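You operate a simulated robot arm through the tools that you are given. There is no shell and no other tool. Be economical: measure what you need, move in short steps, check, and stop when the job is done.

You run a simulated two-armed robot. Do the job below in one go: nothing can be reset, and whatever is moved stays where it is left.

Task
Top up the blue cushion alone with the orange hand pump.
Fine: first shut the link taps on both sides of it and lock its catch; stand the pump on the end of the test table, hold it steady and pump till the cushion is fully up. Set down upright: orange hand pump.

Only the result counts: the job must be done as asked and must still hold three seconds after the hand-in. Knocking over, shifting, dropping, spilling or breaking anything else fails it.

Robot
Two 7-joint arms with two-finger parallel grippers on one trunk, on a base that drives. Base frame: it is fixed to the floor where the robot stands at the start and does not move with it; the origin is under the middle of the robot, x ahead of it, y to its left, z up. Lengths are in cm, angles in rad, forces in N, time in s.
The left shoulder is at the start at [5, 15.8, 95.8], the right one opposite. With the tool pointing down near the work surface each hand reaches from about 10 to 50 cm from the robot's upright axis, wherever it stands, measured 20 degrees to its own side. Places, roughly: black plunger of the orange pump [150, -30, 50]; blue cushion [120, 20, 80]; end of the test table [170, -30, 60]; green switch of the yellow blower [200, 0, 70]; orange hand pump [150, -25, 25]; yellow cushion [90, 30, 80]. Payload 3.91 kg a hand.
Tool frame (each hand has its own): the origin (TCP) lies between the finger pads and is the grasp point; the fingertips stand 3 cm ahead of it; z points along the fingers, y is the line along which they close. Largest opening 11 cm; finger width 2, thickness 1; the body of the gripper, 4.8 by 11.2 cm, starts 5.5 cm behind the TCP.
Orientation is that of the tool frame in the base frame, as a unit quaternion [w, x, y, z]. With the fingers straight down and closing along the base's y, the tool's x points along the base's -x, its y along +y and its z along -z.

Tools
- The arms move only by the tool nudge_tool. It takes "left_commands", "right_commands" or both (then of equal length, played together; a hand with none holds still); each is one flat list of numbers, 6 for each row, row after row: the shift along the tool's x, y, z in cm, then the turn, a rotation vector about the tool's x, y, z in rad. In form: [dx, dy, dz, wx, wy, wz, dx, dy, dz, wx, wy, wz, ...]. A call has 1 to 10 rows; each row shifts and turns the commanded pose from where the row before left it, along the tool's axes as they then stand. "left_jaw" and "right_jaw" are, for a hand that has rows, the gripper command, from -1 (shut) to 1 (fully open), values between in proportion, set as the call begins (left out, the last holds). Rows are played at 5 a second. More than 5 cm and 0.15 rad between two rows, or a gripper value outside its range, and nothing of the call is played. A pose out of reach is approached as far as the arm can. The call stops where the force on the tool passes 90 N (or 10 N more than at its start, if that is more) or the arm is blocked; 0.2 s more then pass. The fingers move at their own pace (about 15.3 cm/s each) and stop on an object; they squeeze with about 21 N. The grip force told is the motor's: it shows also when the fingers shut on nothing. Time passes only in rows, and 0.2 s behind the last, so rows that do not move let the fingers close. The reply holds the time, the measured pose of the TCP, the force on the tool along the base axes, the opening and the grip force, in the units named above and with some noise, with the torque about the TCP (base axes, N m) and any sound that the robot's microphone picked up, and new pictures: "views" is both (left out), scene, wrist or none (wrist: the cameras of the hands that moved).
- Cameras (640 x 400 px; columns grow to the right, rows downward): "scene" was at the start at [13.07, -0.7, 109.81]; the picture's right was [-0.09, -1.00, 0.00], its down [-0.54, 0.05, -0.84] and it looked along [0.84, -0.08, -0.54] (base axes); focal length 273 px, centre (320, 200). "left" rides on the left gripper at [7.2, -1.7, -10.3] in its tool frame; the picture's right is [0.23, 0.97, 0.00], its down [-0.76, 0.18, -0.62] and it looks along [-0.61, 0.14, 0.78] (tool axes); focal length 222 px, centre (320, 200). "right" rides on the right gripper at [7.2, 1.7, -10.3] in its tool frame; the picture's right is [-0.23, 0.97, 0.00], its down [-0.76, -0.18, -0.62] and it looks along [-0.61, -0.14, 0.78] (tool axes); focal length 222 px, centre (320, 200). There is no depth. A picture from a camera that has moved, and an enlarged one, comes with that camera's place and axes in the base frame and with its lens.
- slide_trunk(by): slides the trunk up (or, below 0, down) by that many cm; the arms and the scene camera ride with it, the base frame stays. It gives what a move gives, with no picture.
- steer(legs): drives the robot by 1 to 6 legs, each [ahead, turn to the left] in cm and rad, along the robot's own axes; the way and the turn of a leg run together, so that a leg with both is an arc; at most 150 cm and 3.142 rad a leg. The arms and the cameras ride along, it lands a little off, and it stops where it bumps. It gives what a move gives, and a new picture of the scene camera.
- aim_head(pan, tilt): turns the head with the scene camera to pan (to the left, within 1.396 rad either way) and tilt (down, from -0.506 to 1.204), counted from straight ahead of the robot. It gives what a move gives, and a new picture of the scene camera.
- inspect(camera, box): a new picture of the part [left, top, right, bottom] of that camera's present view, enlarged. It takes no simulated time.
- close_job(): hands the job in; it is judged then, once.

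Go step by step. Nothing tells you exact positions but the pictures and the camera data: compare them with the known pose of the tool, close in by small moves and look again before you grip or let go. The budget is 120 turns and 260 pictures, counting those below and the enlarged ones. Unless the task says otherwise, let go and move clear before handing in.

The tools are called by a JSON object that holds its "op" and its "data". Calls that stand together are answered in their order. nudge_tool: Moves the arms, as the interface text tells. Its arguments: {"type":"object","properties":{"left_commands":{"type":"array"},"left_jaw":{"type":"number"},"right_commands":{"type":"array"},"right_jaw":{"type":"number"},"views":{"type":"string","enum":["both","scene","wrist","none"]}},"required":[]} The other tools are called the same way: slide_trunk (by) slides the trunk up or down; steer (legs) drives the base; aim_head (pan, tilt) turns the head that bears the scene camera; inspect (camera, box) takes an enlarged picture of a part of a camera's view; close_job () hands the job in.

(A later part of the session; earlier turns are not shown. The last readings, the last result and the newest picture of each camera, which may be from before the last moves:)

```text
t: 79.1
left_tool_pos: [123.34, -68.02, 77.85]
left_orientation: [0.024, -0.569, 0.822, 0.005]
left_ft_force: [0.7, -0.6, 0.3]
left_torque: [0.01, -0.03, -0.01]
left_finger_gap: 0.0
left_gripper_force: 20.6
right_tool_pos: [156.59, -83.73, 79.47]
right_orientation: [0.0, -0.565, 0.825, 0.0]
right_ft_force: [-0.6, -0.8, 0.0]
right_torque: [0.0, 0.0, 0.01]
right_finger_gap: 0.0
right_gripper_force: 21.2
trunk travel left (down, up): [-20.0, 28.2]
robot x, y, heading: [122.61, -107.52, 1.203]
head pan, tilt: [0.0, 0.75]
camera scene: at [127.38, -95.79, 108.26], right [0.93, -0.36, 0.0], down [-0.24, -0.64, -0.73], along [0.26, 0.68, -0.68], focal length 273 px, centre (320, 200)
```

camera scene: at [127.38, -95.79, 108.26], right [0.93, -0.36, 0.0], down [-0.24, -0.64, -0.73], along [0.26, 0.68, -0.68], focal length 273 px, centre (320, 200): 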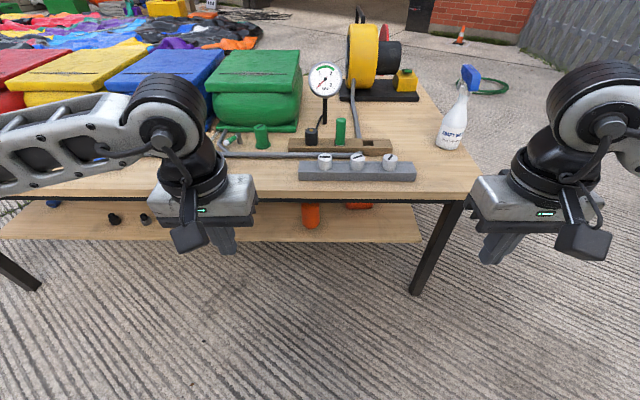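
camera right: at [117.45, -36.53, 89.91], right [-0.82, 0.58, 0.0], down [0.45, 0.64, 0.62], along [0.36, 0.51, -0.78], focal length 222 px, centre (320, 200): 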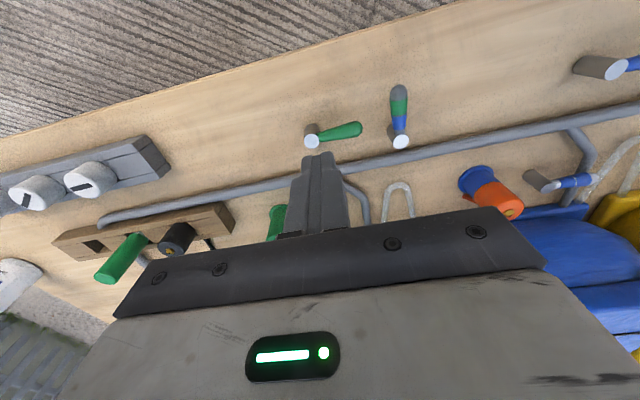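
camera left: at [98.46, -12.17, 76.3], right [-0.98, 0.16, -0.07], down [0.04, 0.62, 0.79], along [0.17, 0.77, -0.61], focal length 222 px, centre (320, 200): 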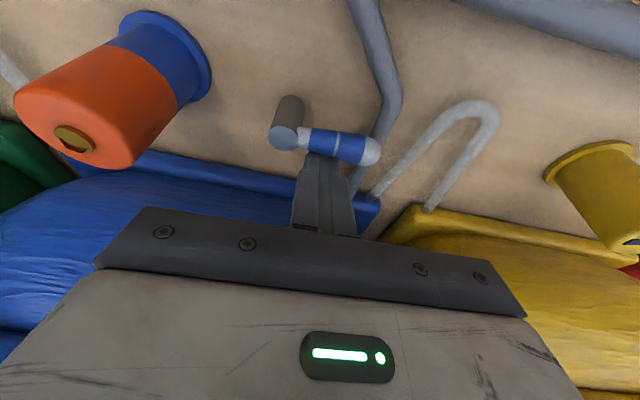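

The pump is straight ahead on the shelf. I'll lower the trunk to look underneath the table top.

{"op": "slide_trunk", "data": {"by": -20}}

{"op": "aim_head", "data": {"pan": 0.0, "tilt": 0.5}}

{"op": "inspect", "data": {"camera": "scene", "box": [250, 190, 410, 290]}}

{"op": "inspect", "data": {"camera": "scene", "box": [250, 90, 490, 240]}}

```text
t: 81.2
left_tool_pos: [123.31, -68.04, 57.68]
left_orientation: [0.025, -0.568, 0.823, 0.005]
left_ft_force: [-0.5, 0.3, -0.5]
left_torque: [0.02, -0.02, -0.01]
left_finger_gap: 0.01
left_gripper_force: 21.0
right_tool_pos: [156.52, -83.75, 59.44]
right_orientation: [-0.001, -0.566, 0.825, 0.0]
right_ft_force: [0.2, -0.2, 0.1]
right_torque: [-0.01, 0.01, -0.03]
right_finger_gap: 0.02
right_gripper_force: 21.2
trunk travel left (down, up): [0.0, 48.2]
robot x, y, heading: [123.03, -107.25, 1.211]
head pan, tilt: [0.0, 0.75]
```

```text
t: 82.0
left_tool_pos: [123.22, -68.07, 57.65]
left_orientation: [0.025, -0.568, 0.822, 0.006]
left_ft_force: [0.3, -0.3, 0.6]
left_torque: [0.04, 0.02, 0.05]
left_finger_gap: 0.01
left_gripper_force: 20.6
right_tool_pos: [156.44, -83.69, 59.52]
right_orientation: [0.001, -0.566, 0.824, 0.001]
right_ft_force: [0.1, 0.3, 0.4]
right_torque: [0.03, 0.0, 0.01]
right_finger_gap: 0.0
right_gripper_force: 20.9
trunk travel left (down, up): [0.0, 48.2]
robot x, y, heading: [122.77, -107.31, 1.209]
head pan, tilt: [0.0, 0.499]
camera scene: at [127.67, -95.03, 90.45], right [0.93, -0.36, 0.0], down [-0.17, -0.45, -0.88], along [0.31, 0.82, -0.48], focal length 273 px, centre (320, 200)
```

scene: 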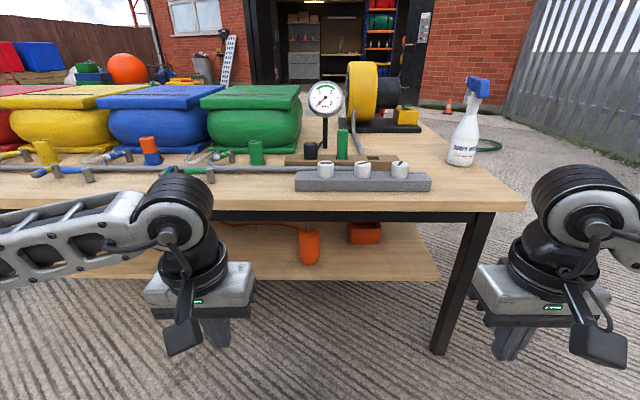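

```text
4.00 times, centred on (330, 240) of scene
camera zoom: at [127.67, -95.03, 90.45], right [0.93, -0.36, 0.0], down [-0.17, -0.45, -0.88], along [0.31, 0.82, -0.48], focal length 1092 px, centre (280, 40)
```

zoom: 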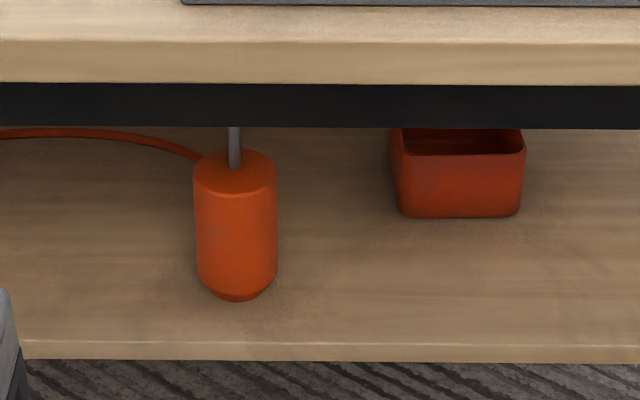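

```text
2.67 times, centred on (370, 165) of scene
camera zoom: at [127.67, -95.03, 90.45], right [0.93, -0.36, 0.0], down [-0.17, -0.45, -0.88], along [0.31, 0.82, -0.48], focal length 728 px, centre (187, 293)
```

zoom: 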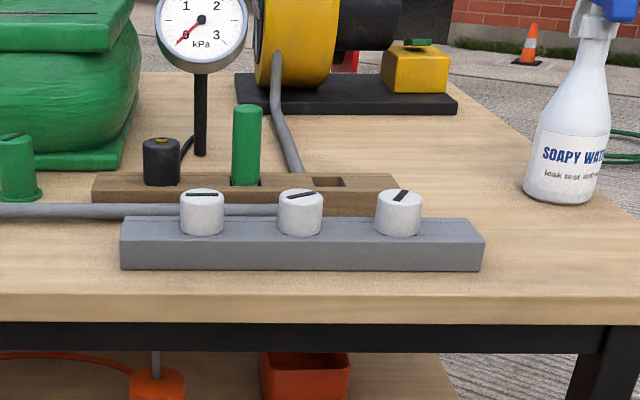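

The pump is a 7 cm cylinder on the shelf with a hose leading left; its rod rises under the table. I'll turn the left hand horizontal (pointing forward), drop it to body height, and raise the right hand clear.

{"op": "nudge_tool", "data": {"left_commands": [0, 0, 0, 0, -0.15, 0, 0, 0, 0, 0, -0.15, 0, 0, 0, 0, 0, -0.15, 0, 0, 0, 0, 0, -0.15, 0, 0, 0, 0, 0, -0.15, 0, 0, 0, 0, 0, -0.15, 0, 0, 0, 0, 0, -0.15, 0, 0, 0, 0, 0, -0.15, 0, 0, 0, 0, 0, -0.15, 0, 0, 0, 0, 0, -0.15, 0], "right_commands": [0, 0, -4, 0, 0, 0, 0, 0, -4, 0, 0, 0, 0, 0, -4, 0, 0, 0, 0, 0, -4, 0, 0, 0, 0, 0, -4, 0, 0, 0, 0, 0, -4, 0, 0, 0, 0, 0, 0, 0, 0, 0, 0, 0, 0, 0, 0, 0, 0, 0, 0, 0, 0, 0, 0, 0, 0, 0, 0, 0], "left_jaw": 1, "views": "none"}}

{"op": "nudge_tool", "data": {"left_commands": [4, -2, 0, 0, -0.07, 0, 4, -2, 0, 0, 0, 0, 4, -2, 0, 0, 0, 0, 4, -2, 0, 0, 0, 0, 4, -1, 0, 0, 0, 0, 2, 0, 0, 0, 0, 0], "views": "both"}}

```text
t: 84.2
left_tool_pos: [129.49, -65.9, 60.38]
left_orientation: [0.578, -0.412, 0.586, 0.391]
left_ft_force: [0.2, 0.0, 0.5]
left_torque: [0.02, 0.0, 0.0]
left_finger_gap: 11.0
left_gripper_force: 0.0
left hand out of reach, approached as far as the arm can: row 5, 6, 8, 9, 10
right_tool_pos: [156.4, -83.6, 83.37]
right_orientation: [0.0, -0.565, 0.825, 0.0]
right_ft_force: [-0.1, -0.6, -0.1]
right_torque: [-0.03, -0.01, 0.04]
right_finger_gap: 0.0
right_gripper_force: 21.1
trunk travel left (down, up): [0.0, 48.2]
robot x, y, heading: [123.01, -107.56, 1.201]
head pan, tilt: [0.0, 0.499]
```

```text
t: 85.6
left_tool_pos: [143.05, -69.16, 48.94]
left_orientation: [0.597, -0.4, 0.562, 0.408]
left_ft_force: [0.4, -0.5, 0.6]
left_torque: [0.05, -0.02, 0.01]
left_finger_gap: 11.01
left_gripper_force: 0.0
left hand out of reach, approached as far as the arm can: row 1, 2, 3, 4, 5, 6
right_tool_pos: [156.28, -83.6, 83.33]
right_orientation: [-0.001, -0.566, 0.824, 0.0]
right_ft_force: [0.1, -0.4, 0.3]
right_torque: [0.01, -0.01, 0.03]
right_finger_gap: 0.0
right_gripper_force: 20.6
trunk travel left (down, up): [0.0, 48.2]
robot x, y, heading: [122.82, -107.34, 1.204]
head pan, tilt: [0.0, 0.499]
camera scene: at [127.66, -94.97, 90.46], right [0.93, -0.36, 0.0], down [-0.17, -0.45, -0.88], along [0.31, 0.82, -0.48], focal length 273 px, centre (320, 200)
camera left: at [141.31, -79.09, 41.47], right [-0.91, 0.35, -0.24], down [-0.41, -0.55, 0.73], along [0.12, 0.76, 0.64], focal length 222 px, centre (320, 200)
```

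scene: 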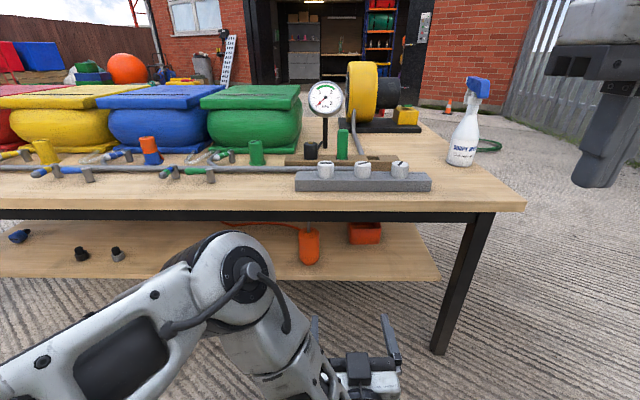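
left: 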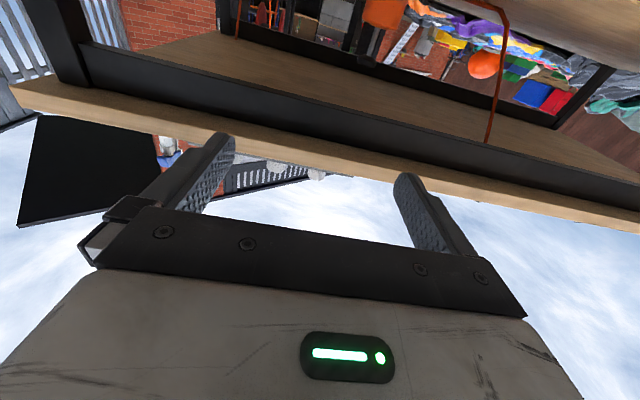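

The hand is now truly horizontal. I'll extend it forward, left and down to the pump's height, still short of the shelf.

{"op": "nudge_tool", "data": {"left_commands": [2, 2, 3, 0, 0, 0, 2, 2, 3, 0, 0, 0, 2, 2, 3, 0, 0, 0, 2, 2, 3, 0, 0, 0, 2, 2, 2, 0, 0, 0, 1, 2, 0, 0, 0, 0, 0, 0, 0, 0, 0, 0], "views": "both"}}

```text
t: 87.2
left_tool_pos: [144.33, -60.74, 52.65]
left_orientation: [0.596, -0.401, 0.564, 0.407]
left_ft_force: [0.0, -0.7, 0.2]
left_torque: [-0.04, 0.0, -0.01]
left_finger_gap: 10.98
left_gripper_force: 0.1
left hand out of reach, approached as far as the arm can: row 1, 2, 3, 4, 5, 6
right_tool_pos: [156.34, -83.51, 83.41]
right_orientation: [0.001, -0.566, 0.825, 0.0]
right_ft_force: [-0.4, -0.7, 0.4]
right_torque: [0.0, 0.02, -0.02]
right_finger_gap: 0.0
right_gripper_force: 20.9
trunk travel left (down, up): [0.0, 48.2]
robot x, y, heading: [122.75, -107.27, 1.204]
head pan, tilt: [0.0, 0.499]
camera scene: at [127.67, -95.03, 90.46], right [0.93, -0.36, 0.0], down [-0.17, -0.45, -0.88], along [0.31, 0.82, -0.48], focal length 273 px, centre (320, 200)
camera left: at [142.54, -70.77, 45.31], right [-0.91, 0.35, -0.25], down [-0.41, -0.55, 0.73], along [0.12, 0.76, 0.64], focal length 222 px, centre (320, 200)
```

scene: 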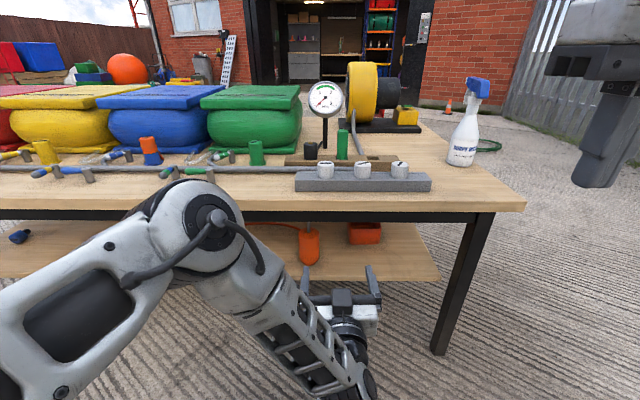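
left: 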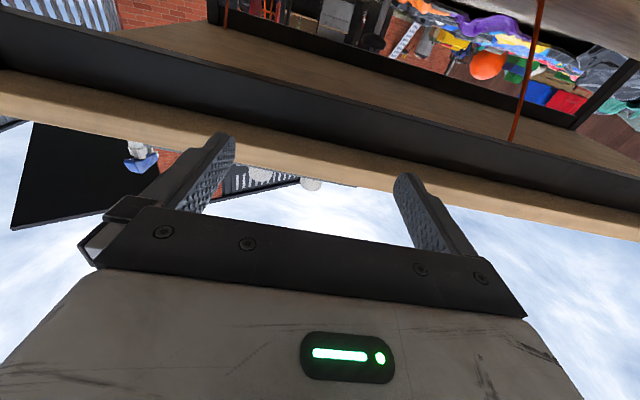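

Going straight-horizontal at this height is limited by the wrist. I'll try the tool pitched about 30° down instead, lower and further left.

{"op": "nudge_tool", "data": {"left_commands": [0, 0, 0, 0, 0.15, 0, 0, 0, 0, 0, 0.15, 0, 0, 0, 0, 0, 0.15, 0, 0, 0, 0, 0, 0.07, 0, 2, 2, 2, 0, 0, 0, 2, 2, 2, 0, 0, 0, 2, 2, 2, 0, 0, 0, 2, 2, 2, 0, 0, 0, 2, 2, 2, 0, 0, 0, 1, 1, 2, 0, 0, 0], "views": "scene"}}

```text
t: 89.4
left_tool_pos: [139.0, -51.84, 38.89]
left_orientation: [0.429, -0.492, 0.699, 0.292]
left_ft_force: [-0.1, 0.2, -0.2]
left_torque: [0.02, 0.02, -0.02]
left_finger_gap: 10.99
left_gripper_force: 0.0
left hand out of reach, approached as far as the arm can: row 9, 10
right_tool_pos: [156.4, -83.78, 83.38]
right_orientation: [0.0, -0.566, 0.825, 0.0]
right_ft_force: [0.1, -0.3, 0.9]
right_torque: [-0.02, 0.02, -0.03]
right_finger_gap: 0.02
right_gripper_force: 20.9
trunk travel left (down, up): [0.0, 48.2]
robot x, y, heading: [122.47, -107.34, 1.208]
head pan, tilt: [0.0, 0.499]
camera scene: at [127.67, -95.03, 90.46], right [0.93, -0.36, 0.0], down [-0.17, -0.45, -0.88], along [0.31, 0.82, -0.48], focal length 273 px, centre (320, 200)
```

scene: 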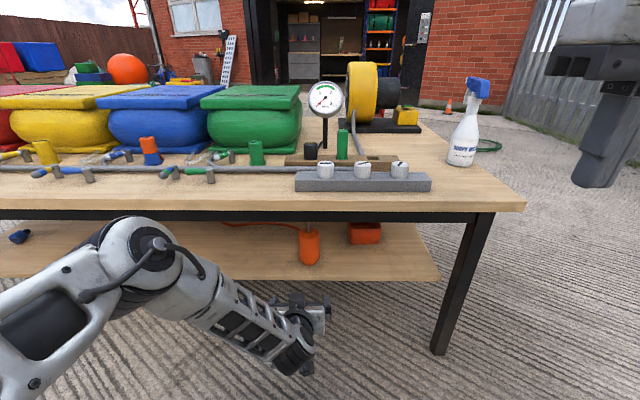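

The arm is not yet stretched; extending it straighter will let the forearm slip under the table edge. I'll extend further, flatten the pitch and shift left.

{"op": "nudge_tool", "data": {"left_commands": [0, 1.8, 2.2, 0, 0, 0, 0, 1.8, 2.2, 0, 0, 0, 0, 1.8, 2.2, 0, 0, 0, 0, 1.6, 2.2, 0, 0, 0, 0, 0, 0, 0, -0.11, 0, 0, 0, 0, 0, -0.1, 0, 0, 0, 0, 0, 0, 0], "views": "both"}}

```text
t: 91.0
left_tool_pos: [141.13, -40.42, 36.24]
left_orientation: [0.456, -0.481, 0.681, 0.311]
left_ft_force: [-0.1, -0.4, -0.1]
left_torque: [-0.02, 0.0, 0.01]
left_finger_gap: 10.98
left_gripper_force: 0.1
left hand out of reach, approached as far as the arm can: row 1, 2, 3, 4, 5, 6
right_tool_pos: [156.31, -83.74, 83.44]
right_orientation: [0.0, -0.566, 0.824, 0.0]
right_ft_force: [-0.1, -1.1, -0.4]
right_torque: [0.03, 0.0, 0.03]
right_finger_gap: 0.0
right_gripper_force: 21.0
trunk travel left (down, up): [0.0, 48.2]
robot x, y, heading: [123.33, -107.52, 1.206]
head pan, tilt: [0.0, 0.499]
camera scene: at [127.67, -95.03, 90.46], right [0.93, -0.36, 0.0], down [-0.17, -0.45, -0.88], along [0.31, 0.82, -0.48], focal length 273 px, centre (320, 200)
camera left: at [138.44, -52.57, 33.92], right [-0.94, 0.25, -0.22], down [-0.27, -0.19, 0.94], along [0.19, 0.95, 0.25], focal length 222 px, centre (320, 200)
```

scene: 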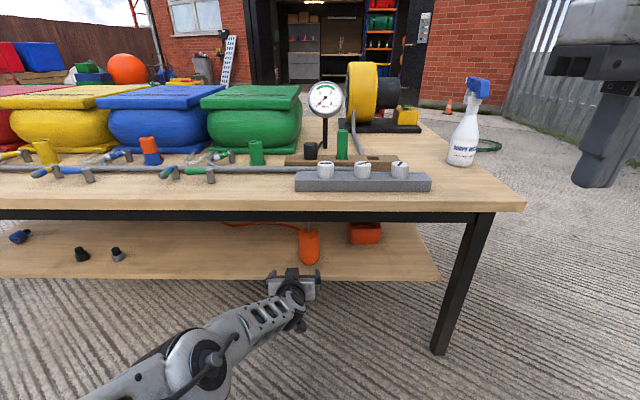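
left: 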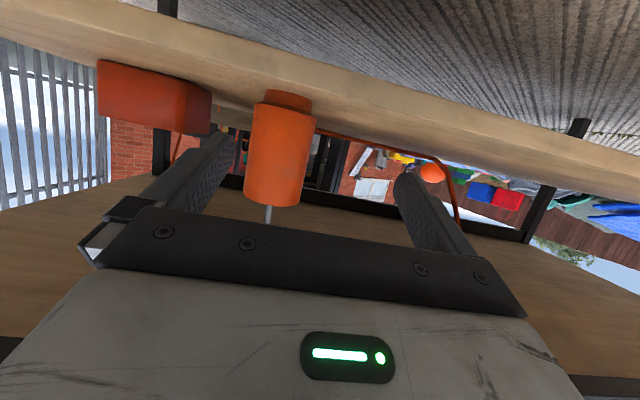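

The arm is nicely stretched and low, and the wrist camera shows the pump slightly right of the hand axis, 15 cm ahead. I'll shift the hand right and check.

{"op": "nudge_tool", "data": {"left_commands": [0, -1.6, -1.5, 0, 0, 0, 0, -1.6, -1.5, 0, 0, 0, 0, 0, 0, 0, 0, 0], "views": "wrist"}}

```text
t: 91.8
left_tool_pos: [143.25, -44.11, 37.63]
left_orientation: [0.456, -0.48, 0.681, 0.312]
left_ft_force: [-0.5, -0.1, 0.1]
left_torque: [-0.01, 0.01, -0.01]
left_finger_gap: 10.99
left_gripper_force: 0.2
right_tool_pos: [156.31, -83.6, 83.39]
right_orientation: [0.0, -0.565, 0.825, -0.001]
right_ft_force: [0.0, 0.1, -0.3]
right_torque: [0.03, 0.02, 0.03]
right_finger_gap: 0.01
right_gripper_force: 20.8
trunk travel left (down, up): [0.0, 48.2]
robot x, y, heading: [122.84, -107.68, 1.204]
head pan, tilt: [0.0, 0.499]
camera left: at [140.61, -56.25, 35.27], right [-0.94, 0.25, -0.22], down [-0.27, -0.2, 0.94], along [0.19, 0.95, 0.25], focal length 222 px, centre (320, 200)
```

left: 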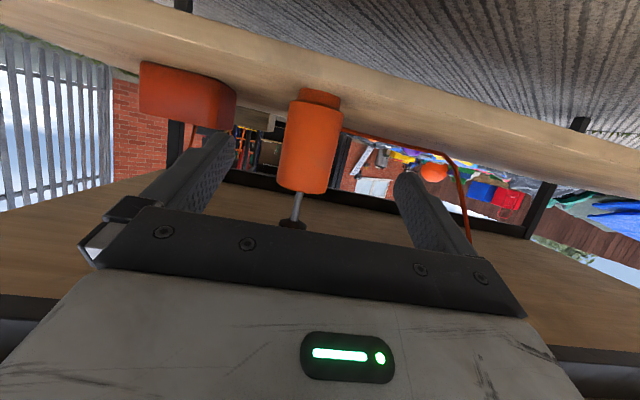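

Aligned with the pump now. I'll lower slightly and drive in 10 cm, then look again.

{"op": "nudge_tool", "data": {"left_commands": [1.4, 0, 0.5, 0, 0, 0, 0, 0, 0, 0, 0, 0], "views": "none"}}

{"op": "steer", "data": {"legs": [[9, 0]]}}

{"op": "inspect", "data": {"camera": "left", "box": [0, 0, 640, 400]}}

```text
t: 92.4
left_tool_pos: [143.25, -44.05, 36.13]
left_orientation: [0.455, -0.481, 0.681, 0.312]
left_ft_force: [-0.4, -0.8, 0.6]
left_torque: [-0.03, -0.01, 0.0]
left_finger_gap: 11.01
left_gripper_force: 0.2
right_tool_pos: [156.37, -83.63, 83.36]
right_orientation: [0.0, -0.566, 0.825, 0.001]
right_ft_force: [0.4, 0.2, 0.2]
right_torque: [-0.01, -0.01, -0.01]
right_finger_gap: 0.01
right_gripper_force: 20.8
trunk travel left (down, up): [0.0, 48.2]
robot x, y, heading: [122.83, -107.15, 1.208]
head pan, tilt: [0.0, 0.499]
```

```text
t: 93.5
left_tool_pos: [146.41, -35.81, 36.18]
left_orientation: [0.456, -0.481, 0.681, 0.312]
left_ft_force: [0.1, 0.1, -0.2]
left_torque: [0.0, -0.06, -0.01]
left_finger_gap: 11.02
left_gripper_force: 0.0
right_tool_pos: [159.54, -75.44, 83.41]
right_orientation: [0.0, -0.566, 0.825, -0.001]
right_ft_force: [-0.3, 0.5, 0.3]
right_torque: [-0.02, -0.01, -0.01]
right_finger_gap: 0.0
right_gripper_force: 20.6
trunk travel left (down, up): [0.0, 48.2]
robot x, y, heading: [125.72, -99.09, 1.208]
head pan, tilt: [0.0, 0.499]
camera scene: at [130.83, -86.77, 90.46], right [0.93, -0.36, 0.0], down [-0.17, -0.45, -0.88], along [0.31, 0.82, -0.48], focal length 273 px, centre (320, 200)
```

scene: 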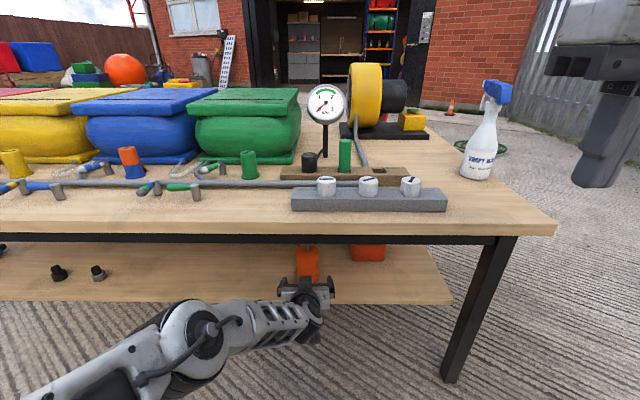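

```text
1.00 times, centred on (320, 200) of left (not enlarged: the box is as wide or as high as the picture)
camera zoom: at [143.82, -48.02, 33.79], right [-0.94, 0.25, -0.22], down [-0.27, -0.19, 0.94], along [0.19, 0.95, 0.25], focal length 222 px, centre (320, 200)
```

zoom: 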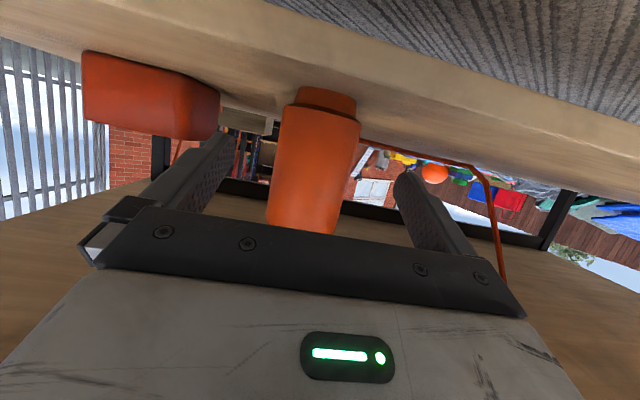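

Pump is centred between the jaws, about 6 cm ahead. Driving in.

{"op": "steer", "data": {"legs": [[5.5, 0]]}}

{"op": "inspect", "data": {"camera": "left", "box": [0, 0, 640, 400]}}

{"op": "inspect", "data": {"camera": "scene", "box": [200, 220, 440, 370]}}

```text
t: 94.4
left_tool_pos: [148.33, -30.88, 36.08]
left_orientation: [0.456, -0.481, 0.681, 0.312]
left_ft_force: [0.6, 0.6, 1.0]
left_torque: [0.0, 0.0, -0.02]
left_finger_gap: 11.0
left_gripper_force: 0.1
right_tool_pos: [161.43, -70.46, 83.33]
right_orientation: [0.0, -0.565, 0.825, 0.0]
right_ft_force: [0.3, 0.0, 0.5]
right_torque: [0.0, 0.0, 0.01]
right_finger_gap: 0.04
right_gripper_force: 21.0
trunk travel left (down, up): [0.0, 48.2]
robot x, y, heading: [127.89, -94.08, 1.207]
head pan, tilt: [0.0, 0.499]
camera scene: at [132.72, -81.82, 90.46], right [0.93, -0.36, 0.0], down [-0.17, -0.45, -0.88], along [0.31, 0.82, -0.48], focal length 273 px, centre (320, 200)
```

scene: 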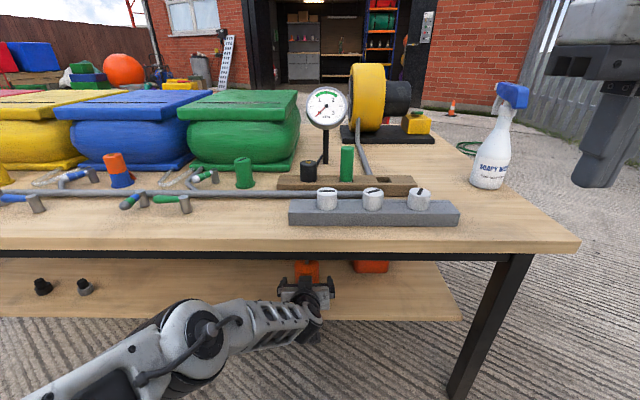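

```text
1.00 times, centred on (320, 200) of left (not enlarged: the box is as wide or as high as the picture)
camera zoom: at [145.71, -43.08, 33.79], right [-0.94, 0.25, -0.22], down [-0.27, -0.19, 0.94], along [0.19, 0.95, 0.25], focal length 222 px, centre (320, 200)
```

zoom: 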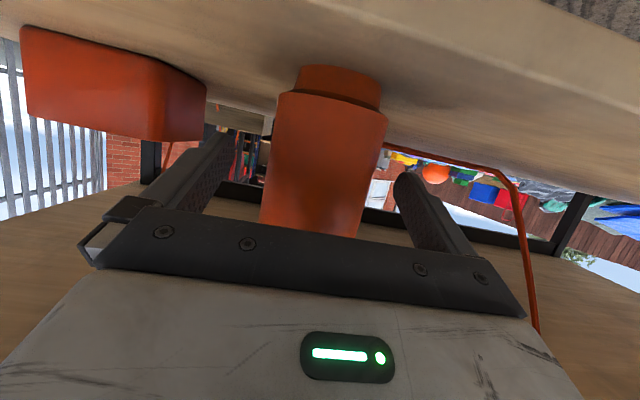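

```text
2.67 times, centred on (320, 295) of scene
camera zoom: at [132.72, -81.82, 90.46], right [0.93, -0.36, 0.0], down [-0.17, -0.45, -0.88], along [0.31, 0.82, -0.48], focal length 728 px, centre (320, -53)
```

zoom: 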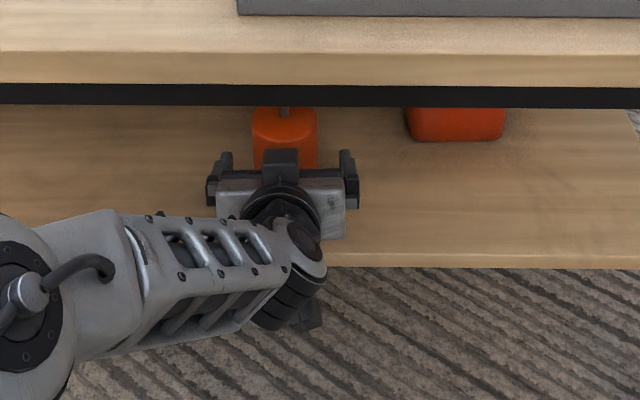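

About 2 cm short of ideal; nudging forward a bit more, then closing.

{"op": "steer", "data": {"legs": [[2.2, 0]]}}

{"op": "nudge_tool", "data": {"left_commands": [0, 0, 0, 0, 0, 0, 0, 0, 0, 0, 0, 0, 0, 0, 0, 0, 0, 0, 0, 0, 0, 0, 0, 0], "left_jaw": -1, "views": "both"}}

```text
t: 95.2
left_tool_pos: [149.08, -28.85, 36.2]
left_orientation: [0.455, -0.48, 0.682, 0.311]
left_ft_force: [-0.7, 1.0, -0.4]
left_torque: [0.02, 0.01, -0.01]
left_finger_gap: 11.0
left_gripper_force: 0.1
right_tool_pos: [162.3, -68.34, 83.46]
right_orientation: [0.0, -0.566, 0.824, 0.001]
right_ft_force: [-0.2, 0.6, -0.6]
right_torque: [-0.01, -0.01, 0.01]
right_finger_gap: 0.05
right_gripper_force: 20.9
trunk travel left (down, up): [0.0, 48.2]
robot x, y, heading: [128.76, -91.74, 1.204]
head pan, tilt: [0.0, 0.499]
camera scene: at [133.52, -79.74, 90.46], right [0.93, -0.36, 0.0], down [-0.17, -0.45, -0.88], along [0.31, 0.82, -0.48], focal length 273 px, centre (320, 200)
```

scene: 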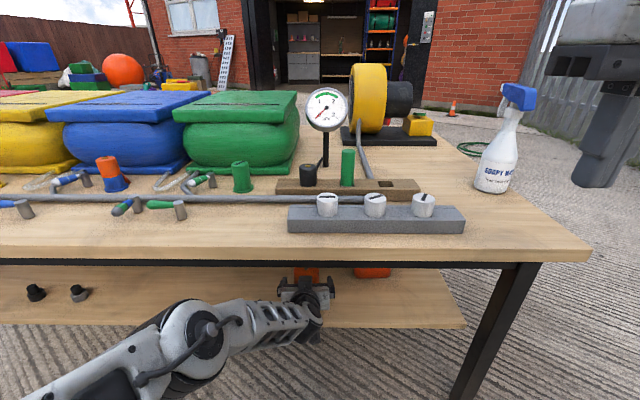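

```text
t: 96.2
left_tool_pos: [149.15, -28.75, 36.09]
left_orientation: [0.456, -0.48, 0.682, 0.311]
left_ft_force: [-0.6, 0.5, -0.1]
left_torque: [0.05, 0.13, -0.04]
left_finger_gap: 6.52
left_gripper_force: 21.5
right_tool_pos: [162.21, -68.31, 83.4]
right_orientation: [-0.001, -0.566, 0.824, 0.0]
right_ft_force: [0.3, 0.2, 0.4]
right_torque: [0.01, 0.0, 0.02]
right_finger_gap: 0.0
right_gripper_force: 20.7
trunk travel left (down, up): [0.0, 48.2]
robot x, y, heading: [128.44, -92.15, 1.206]
head pan, tilt: [0.0, 0.499]
camera scene: at [133.52, -79.74, 90.46], right [0.93, -0.36, 0.0], down [-0.17, -0.45, -0.88], along [0.31, 0.82, -0.48], focal length 273 px, centre (320, 200)
camera left: at [146.51, -41.0, 33.8], right [-0.94, 0.25, -0.22], down [-0.27, -0.19, 0.94], along [0.19, 0.95, 0.25], focal length 222 px, centre (320, 200)
```

scene: 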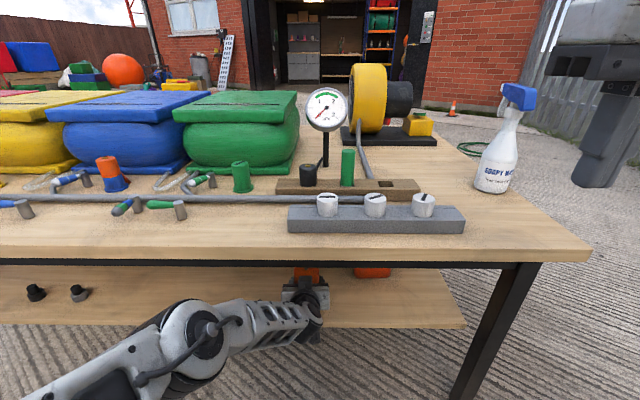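
left: 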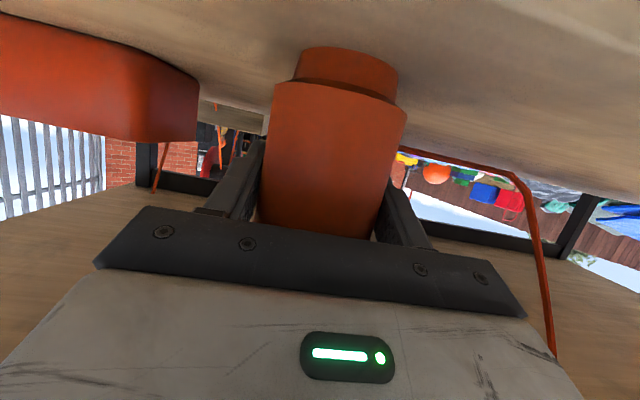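

Gripped at 6.5 cm. I'll lift a little with the trunk and check that the pump comes along.

{"op": "slide_trunk", "data": {"by": 2}}

{"op": "inspect", "data": {"camera": "left", "box": [0, 0, 640, 400]}}

```text
t: 96.9
left_tool_pos: [149.2, -28.86, 38.11]
left_orientation: [0.455, -0.481, 0.681, 0.312]
left_ft_force: [0.6, 1.1, -4.7]
left_torque: [0.0, 0.0, 0.04]
left_finger_gap: 6.55
left_gripper_force: 20.6
right_tool_pos: [162.29, -68.37, 85.37]
right_orientation: [0.0, -0.566, 0.825, 0.0]
right_ft_force: [0.5, 0.6, 0.6]
right_torque: [0.03, 0.02, 0.01]
right_finger_gap: 0.0
right_gripper_force: 21.3
trunk travel left (down, up): [-2.0, 46.2]
robot x, y, heading: [128.51, -91.92, 1.2]
head pan, tilt: [0.0, 0.499]
```

```text
1.00 times, centred on (320, 200) of left (not enlarged: the box is as wide or as high as the picture)
camera zoom: at [146.52, -41.04, 35.73], right [-0.94, 0.25, -0.22], down [-0.27, -0.19, 0.94], along [0.19, 0.95, 0.25], focal length 222 px, centre (320, 200)
```

zoom: 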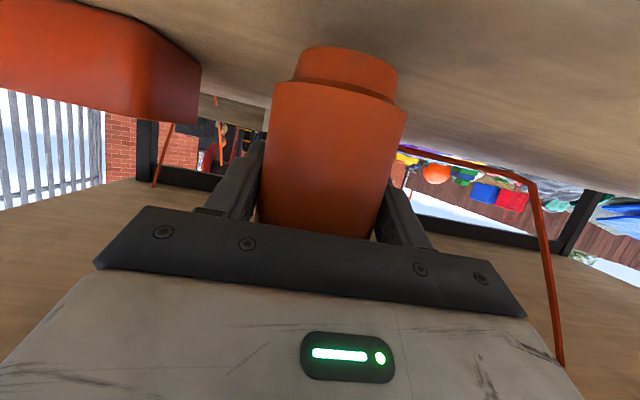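

The pump lifts (about 0.5 kg). Now back out from under the table.

{"op": "steer", "data": {"legs": [[-36, 0]]}}

{"op": "inspect", "data": {"camera": "scene", "box": [240, 200, 400, 340]}}

```text
t: 99.2
left_tool_pos: [136.18, -62.49, 38.13]
left_orientation: [0.454, -0.482, 0.681, 0.312]
left_ft_force: [-0.5, 0.4, -4.7]
left_torque: [0.0, 0.02, 0.0]
left_finger_gap: 6.52
left_gripper_force: 20.5
right_tool_pos: [149.27, -101.86, 85.45]
right_orientation: [0.0, -0.566, 0.824, 0.0]
right_ft_force: [0.6, -0.2, -0.4]
right_torque: [0.01, -0.01, -0.03]
right_finger_gap: 0.0
right_gripper_force: 21.3
trunk travel left (down, up): [-2.0, 46.2]
robot x, y, heading: [115.69, -125.85, 1.205]
head pan, tilt: [0.0, 0.499]
camera scene: at [120.66, -113.37, 92.45], right [0.93, -0.36, 0.0], down [-0.17, -0.45, -0.88], along [0.31, 0.82, -0.48], focal length 273 px, centre (320, 200)
```

scene: 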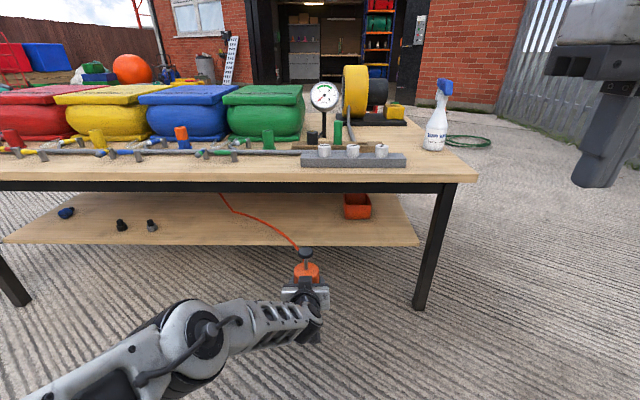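

```text
2.86 times, centred on (320, 270) of scene
camera zoom: at [120.66, -113.37, 92.45], right [0.93, -0.36, 0.0], down [-0.17, -0.45, -0.88], along [0.31, 0.82, -0.48], focal length 780 px, centre (320, 0)
```

zoom: 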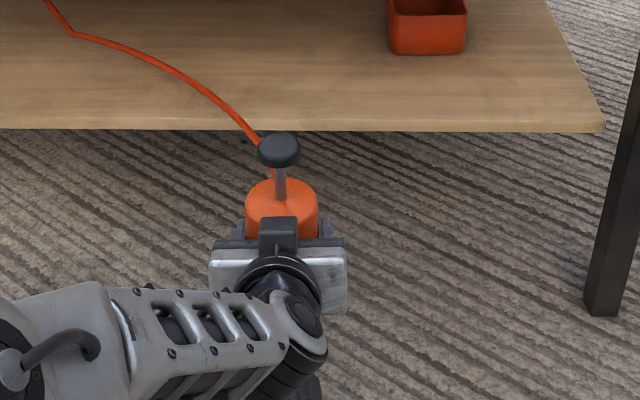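

The pump with hose came out cleanly; the knob is now visible. I'll raise the trunk high, shift the robot to the right while well back from the table, then come in over the end area.

{"op": "slide_trunk", "data": {"by": 44.5}}

{"op": "steer", "data": {"legs": [[0, -1.438], [27.7, 0], [0, 1.438]]}}

{"op": "aim_head", "data": {"pan": 0.0, "tilt": 0.75}}

```text
refused: 44.5 is not a number from -40 to 40
```

```text
t: 108.2
left_tool_pos: [160.55, -67.38, 38.1]
left_orientation: [0.449, -0.495, 0.672, 0.321]
left_ft_force: [-0.8, -0.3, -3.8]
left_torque: [0.03, 0.0, -0.02]
left_finger_gap: 6.51
left_gripper_force: 21.1
right_tool_pos: [175.48, -106.21, 85.36]
right_orientation: [-0.001, -0.584, 0.812, 0.0]
right_ft_force: [-0.1, 0.2, 0.6]
right_torque: [0.0, 0.01, 0.0]
right_finger_gap: 0.0
right_gripper_force: 20.5
trunk travel left (down, up): [-2.0, 46.2]
robot x, y, heading: [142.78, -131.83, 1.246]
head pan, tilt: [0.0, 0.499]
camera scene: at [147.23, -118.86, 92.45], right [0.95, -0.32, 0.0], down [-0.15, -0.45, -0.88], along [0.28, 0.83, -0.48], focal length 273 px, centre (320, 200)
```

scene: 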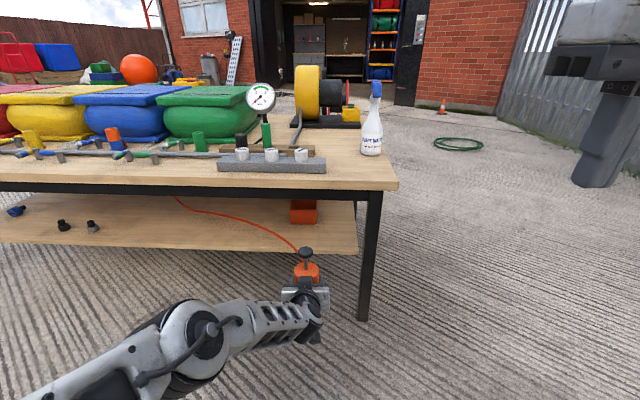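

```text
t: 109.0
left_tool_pos: [160.66, -67.44, 38.11]
left_orientation: [0.448, -0.496, 0.671, 0.321]
left_ft_force: [0.1, -0.1, -5.7]
left_torque: [0.02, 0.01, -0.01]
left_finger_gap: 6.54
left_gripper_force: 20.9
right_tool_pos: [175.4, -106.28, 85.38]
right_orientation: [-0.001, -0.583, 0.813, 0.0]
right_ft_force: [-0.1, -0.5, 0.0]
right_torque: [0.0, -0.01, 0.05]
right_finger_gap: 0.0
right_gripper_force: 21.2
trunk travel left (down, up): [-2.0, 46.2]
robot x, y, heading: [142.75, -131.57, 1.249]
head pan, tilt: [0.0, 0.75]
camera scene: at [146.98, -119.63, 90.26], right [0.95, -0.32, 0.0], down [-0.22, -0.65, -0.73], along [0.23, 0.69, -0.68], focal length 273 px, centre (320, 200)
```

scene: 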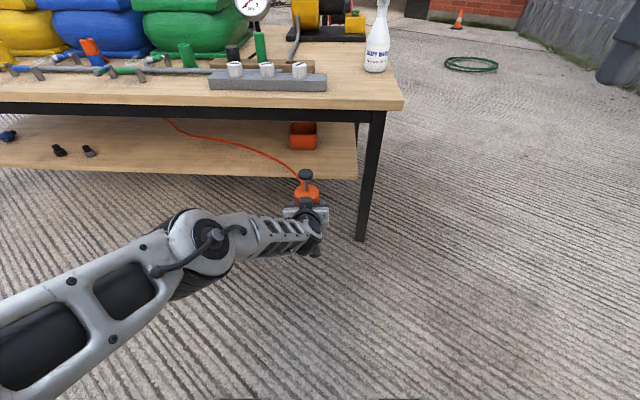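

The trunk refused that in one go, but the sideways drive was fine. Now raise the trunk in two steps and correct heading.

{"op": "slide_trunk", "data": {"by": 40}}

{"op": "slide_trunk", "data": {"by": 4.5}}

{"op": "steer", "data": {"legs": [[0, -0.045]]}}

{"op": "aim_head", "data": {"pan": 0.0, "tilt": 0.85}}

```text
t: 112.8
left_tool_pos: [160.64, -67.42, 78.08]
left_orientation: [0.449, -0.495, 0.671, 0.321]
left_ft_force: [-0.5, -0.4, -4.3]
left_torque: [0.0, 0.0, -0.01]
left_finger_gap: 6.49
left_gripper_force: 21.5
right_tool_pos: [175.29, -106.3, 125.33]
right_orientation: [0.0, -0.584, 0.812, 0.0]
right_ft_force: [0.9, 0.1, 0.3]
right_torque: [-0.01, 0.01, 0.0]
right_finger_gap: 0.0
right_gripper_force: 20.9
trunk travel left (down, up): [-42.0, 6.2]
robot x, y, heading: [143.21, -130.99, 1.247]
head pan, tilt: [0.0, 0.75]
```

```text
t: 113.7
left_tool_pos: [160.46, -67.39, 82.72]
left_orientation: [0.448, -0.495, 0.671, 0.321]
left_ft_force: [0.4, 0.1, -3.8]
left_torque: [0.01, -0.01, 0.01]
left_finger_gap: 6.49
left_gripper_force: 20.8
right_tool_pos: [175.44, -106.18, 129.82]
right_orientation: [-0.001, -0.583, 0.812, 0.0]
right_ft_force: [0.5, 0.1, 0.0]
right_torque: [-0.01, -0.04, 0.01]
right_finger_gap: 0.02
right_gripper_force: 21.6
trunk travel left (down, up): [-46.5, 1.7]
robot x, y, heading: [142.5, -131.57, 1.249]
head pan, tilt: [0.0, 0.75]
```

```text
t: 114.5
left_tool_pos: [163.5, -68.26, 82.58]
left_orientation: [0.454, -0.481, 0.682, 0.311]
left_ft_force: [-0.5, 0.1, -4.3]
left_torque: [0.02, 0.01, 0.01]
left_finger_gap: 6.54
left_gripper_force: 21.3
right_tool_pos: [176.56, -107.76, 129.86]
right_orientation: [0.0, -0.565, 0.825, 0.0]
right_ft_force: [0.9, 0.6, 0.4]
right_torque: [0.0, 0.03, 0.04]
right_finger_gap: 0.0
right_gripper_force: 20.8
trunk travel left (down, up): [-46.5, 1.7]
robot x, y, heading: [143.07, -131.82, 1.207]
head pan, tilt: [0.0, 0.75]
camera scene: at [147.54, -119.83, 134.76], right [0.93, -0.36, 0.0], down [-0.25, -0.64, -0.73], along [0.26, 0.68, -0.68], focal length 273 px, centre (320, 200)
```

scene: 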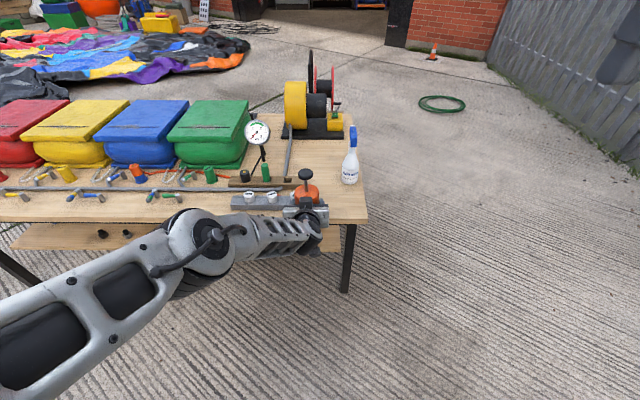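

```text
t: 115.2
left_tool_pos: [163.44, -68.25, 82.56]
left_orientation: [0.455, -0.48, 0.683, 0.31]
left_ft_force: [0.2, 0.3, -3.9]
left_torque: [-0.01, -0.01, 0.02]
left_finger_gap: 6.51
left_gripper_force: 21.3
right_tool_pos: [176.52, -107.78, 129.89]
right_orientation: [0.0, -0.564, 0.825, 0.0]
right_ft_force: [0.0, 0.5, 0.5]
right_torque: [0.02, 0.01, 0.0]
right_finger_gap: 0.01
right_gripper_force: 21.4
trunk travel left (down, up): [-46.5, 1.7]
robot x, y, heading: [142.65, -131.52, 1.201]
head pan, tilt: [0.0, 0.85]
camera scene: at [147.32, -120.23, 133.96], right [0.93, -0.36, 0.0], down [-0.27, -0.7, -0.66], along [0.24, 0.62, -0.75], focal length 273 px, centre (320, 200)
```

scene: 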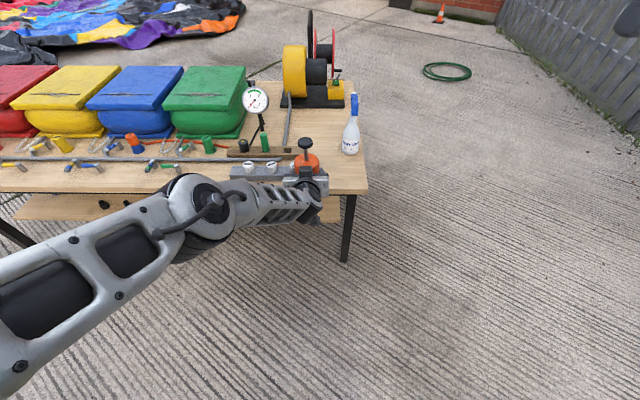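

{"op": "inspect", "data": {"camera": "scene", "box": [220, 70, 380, 200]}}

```text
3.08 times, centred on (300, 135) of scene
camera zoom: at [147.32, -120.23, 133.96], right [0.93, -0.36, 0.0], down [-0.27, -0.7, -0.66], along [0.24, 0.62, -0.75], focal length 840 px, centre (382, 400)
```

zoom: 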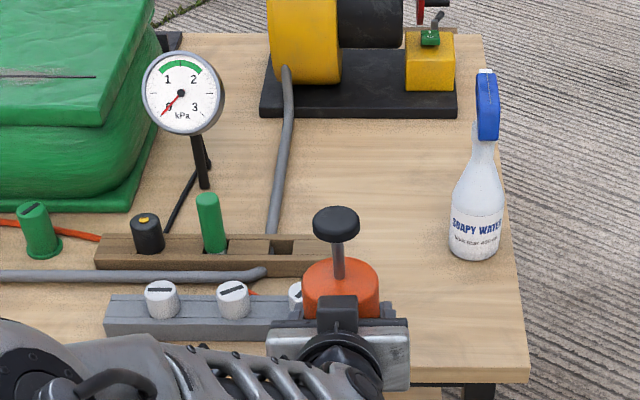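

The clear area beyond the block's end and left of the bottle is about 48 cm further ahead. Driving in by stages.

{"op": "steer", "data": {"legs": [[0, -0.022], [34, 0]]}}

{"op": "inspect", "data": {"camera": "scene", "box": [220, 90, 420, 240]}}

```text
t: 117.7
left_tool_pos: [177.79, -37.93, 82.64]
left_orientation: [0.459, -0.471, 0.689, 0.305]
left_ft_force: [0.3, -1.0, -4.4]
left_torque: [0.02, -0.01, -0.01]
left_finger_gap: 6.52
left_gripper_force: 20.6
right_tool_pos: [189.82, -77.61, 129.87]
right_orientation: [0.0, -0.554, 0.833, 0.0]
right_ft_force: [-0.5, 0.5, -0.9]
right_torque: [-0.01, 0.0, 0.02]
right_finger_gap: 0.0
right_gripper_force: 20.5
trunk travel left (down, up): [-46.5, 1.7]
robot x, y, heading: [155.59, -100.48, 1.178]
head pan, tilt: [0.0, 0.85]
camera scene: at [160.37, -89.41, 133.94], right [0.92, -0.38, 0.0], down [-0.29, -0.69, -0.66], along [0.25, 0.61, -0.75], focal length 273 px, centre (320, 200)
```

scene: 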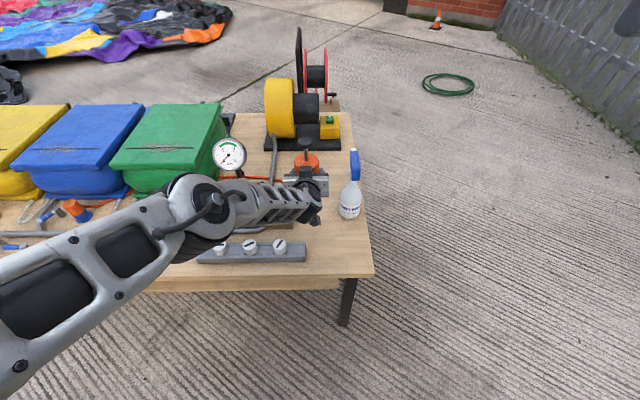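

```text
2.67 times, centred on (320, 165) of scene
camera zoom: at [160.37, -89.41, 133.94], right [0.92, -0.38, 0.0], down [-0.29, -0.69, -0.66], along [0.25, 0.61, -0.75], focal length 728 px, centre (320, 293)
```

zoom: 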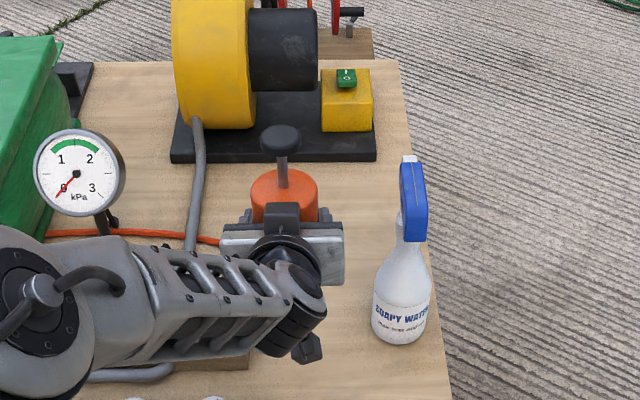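

Clear of bottle and gauge. 11 cm more, then lower.

{"op": "steer", "data": {"legs": [[11, 0]]}}

{"op": "slide_trunk", "data": {"by": -9}}

{"op": "inspect", "data": {"camera": "scene", "box": [220, 110, 420, 260]}}

{"op": "inspect", "data": {"camera": "left", "box": [0, 0, 640, 400]}}

```text
t: 118.9
left_tool_pos: [182.04, -27.66, 82.48]
left_orientation: [0.459, -0.472, 0.689, 0.304]
left_ft_force: [0.1, 0.2, -4.6]
left_torque: [0.0, -0.02, 0.02]
left_finger_gap: 6.51
left_gripper_force: 21.1
right_tool_pos: [194.05, -67.46, 129.8]
right_orientation: [0.0, -0.555, 0.832, -0.001]
right_ft_force: [0.3, 0.8, 0.9]
right_torque: [-0.05, 0.0, -0.02]
right_finger_gap: 0.03
right_gripper_force: 21.1
trunk travel left (down, up): [-46.5, 1.7]
robot x, y, heading: [159.79, -90.48, 1.179]
head pan, tilt: [0.0, 0.85]
camera scene: at [164.57, -79.26, 133.94], right [0.92, -0.38, 0.0], down [-0.29, -0.69, -0.66], along [0.25, 0.61, -0.75], focal length 273 px, centre (320, 200)
```

scene: 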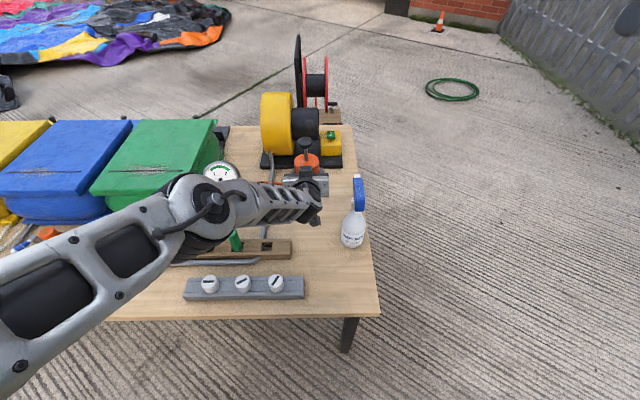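

```text
t: 120.1
left_tool_pos: [182.08, -27.72, 73.61]
left_orientation: [0.459, -0.471, 0.689, 0.305]
left_ft_force: [0.7, -0.7, -2.3]
left_torque: [0.0, -0.03, -0.01]
left_finger_gap: 6.52
left_gripper_force: 20.4
right_tool_pos: [193.99, -67.63, 120.95]
right_orientation: [0.001, -0.555, 0.832, 0.0]
right_ft_force: [-0.7, -0.1, -0.3]
right_torque: [0.01, -0.01, 0.01]
right_finger_gap: 0.0
right_gripper_force: 21.2
trunk travel left (down, up): [-37.5, 10.7]
robot x, y, heading: [159.36, -91.03, 1.18]
head pan, tilt: [0.0, 0.85]
```

```text
2.67 times, centred on (320, 185) of scene
camera zoom: at [164.52, -79.37, 124.96], right [0.92, -0.38, 0.0], down [-0.29, -0.69, -0.66], along [0.25, 0.61, -0.75], focal length 728 px, centre (320, 240)
```

zoom: 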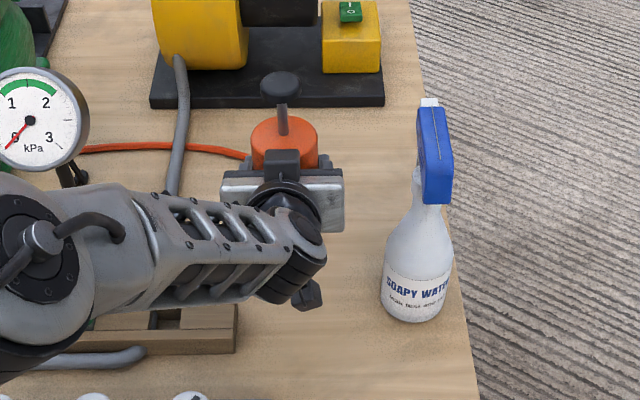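

```text
1.00 times, centred on (320, 200) of left (not enlarged: the box is as wide or as high as the picture)
camera zoom: at [179.07, -39.91, 71.23], right [-0.94, 0.28, -0.22], down [-0.28, -0.18, 0.94], along [0.22, 0.94, 0.25], focal length 222 px, centre (320, 200)
```

zoom: 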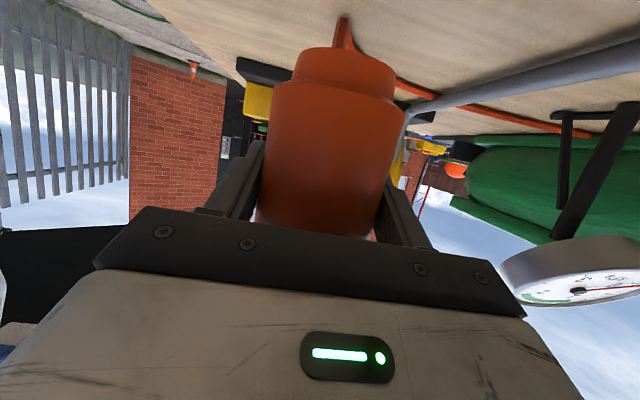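

Lowering gently to contact.

{"op": "slide_trunk", "data": {"by": -2}}

{"op": "slide_trunk", "data": {"by": -0.7}}

{"op": "inspect", "data": {"camera": "left", "box": [0, 0, 640, 400]}}

```text
t: 120.8
left_tool_pos: [181.95, -27.83, 71.46]
left_orientation: [0.458, -0.472, 0.688, 0.305]
left_ft_force: [-0.2, -0.5, -5.0]
left_torque: [0.03, 0.01, -0.04]
left_finger_gap: 6.53
left_gripper_force: 20.7
right_tool_pos: [193.98, -67.58, 118.85]
right_orientation: [-0.001, -0.555, 0.832, 0.0]
right_ft_force: [-0.7, 0.1, 0.3]
right_torque: [-0.02, -0.01, 0.01]
right_finger_gap: 0.02
right_gripper_force: 20.9
trunk travel left (down, up): [-35.5, 12.7]
robot x, y, heading: [159.7, -90.0, 1.18]
head pan, tilt: [0.0, 0.85]
```

```text
t: 121.4
left_tool_pos: [181.98, -27.75, 70.78]
left_orientation: [0.459, -0.472, 0.689, 0.304]
left_ft_force: [-0.9, 0.7, -4.7]
left_torque: [0.0, -0.01, 0.02]
left_finger_gap: 6.54
left_gripper_force: 21.3
right_tool_pos: [194.01, -67.6, 118.25]
right_orientation: [0.0, -0.555, 0.832, 0.0]
right_ft_force: [0.6, 0.1, -0.3]
right_torque: [-0.03, 0.01, -0.01]
right_finger_gap: 0.0
right_gripper_force: 20.8
trunk travel left (down, up): [-34.8, 13.4]
robot x, y, heading: [159.79, -90.32, 1.174]
head pan, tilt: [0.0, 0.85]
```

```text
1.00 times, centred on (320, 200) of left (not enlarged: the box is as wide or as high as the picture)
camera zoom: at [179.07, -39.91, 68.52], right [-0.94, 0.28, -0.22], down [-0.28, -0.18, 0.94], along [0.22, 0.94, 0.25], focal length 222 px, centre (320, 200)
```

zoom: 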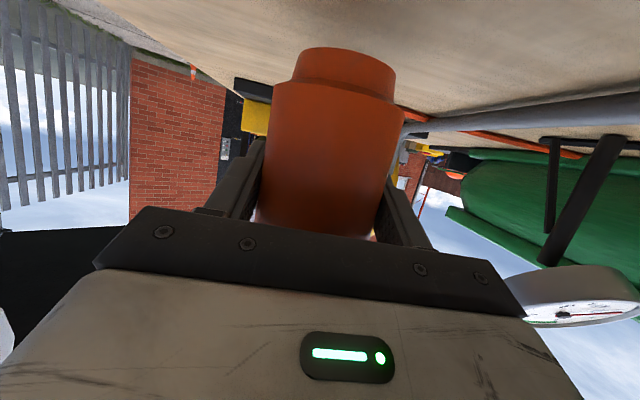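

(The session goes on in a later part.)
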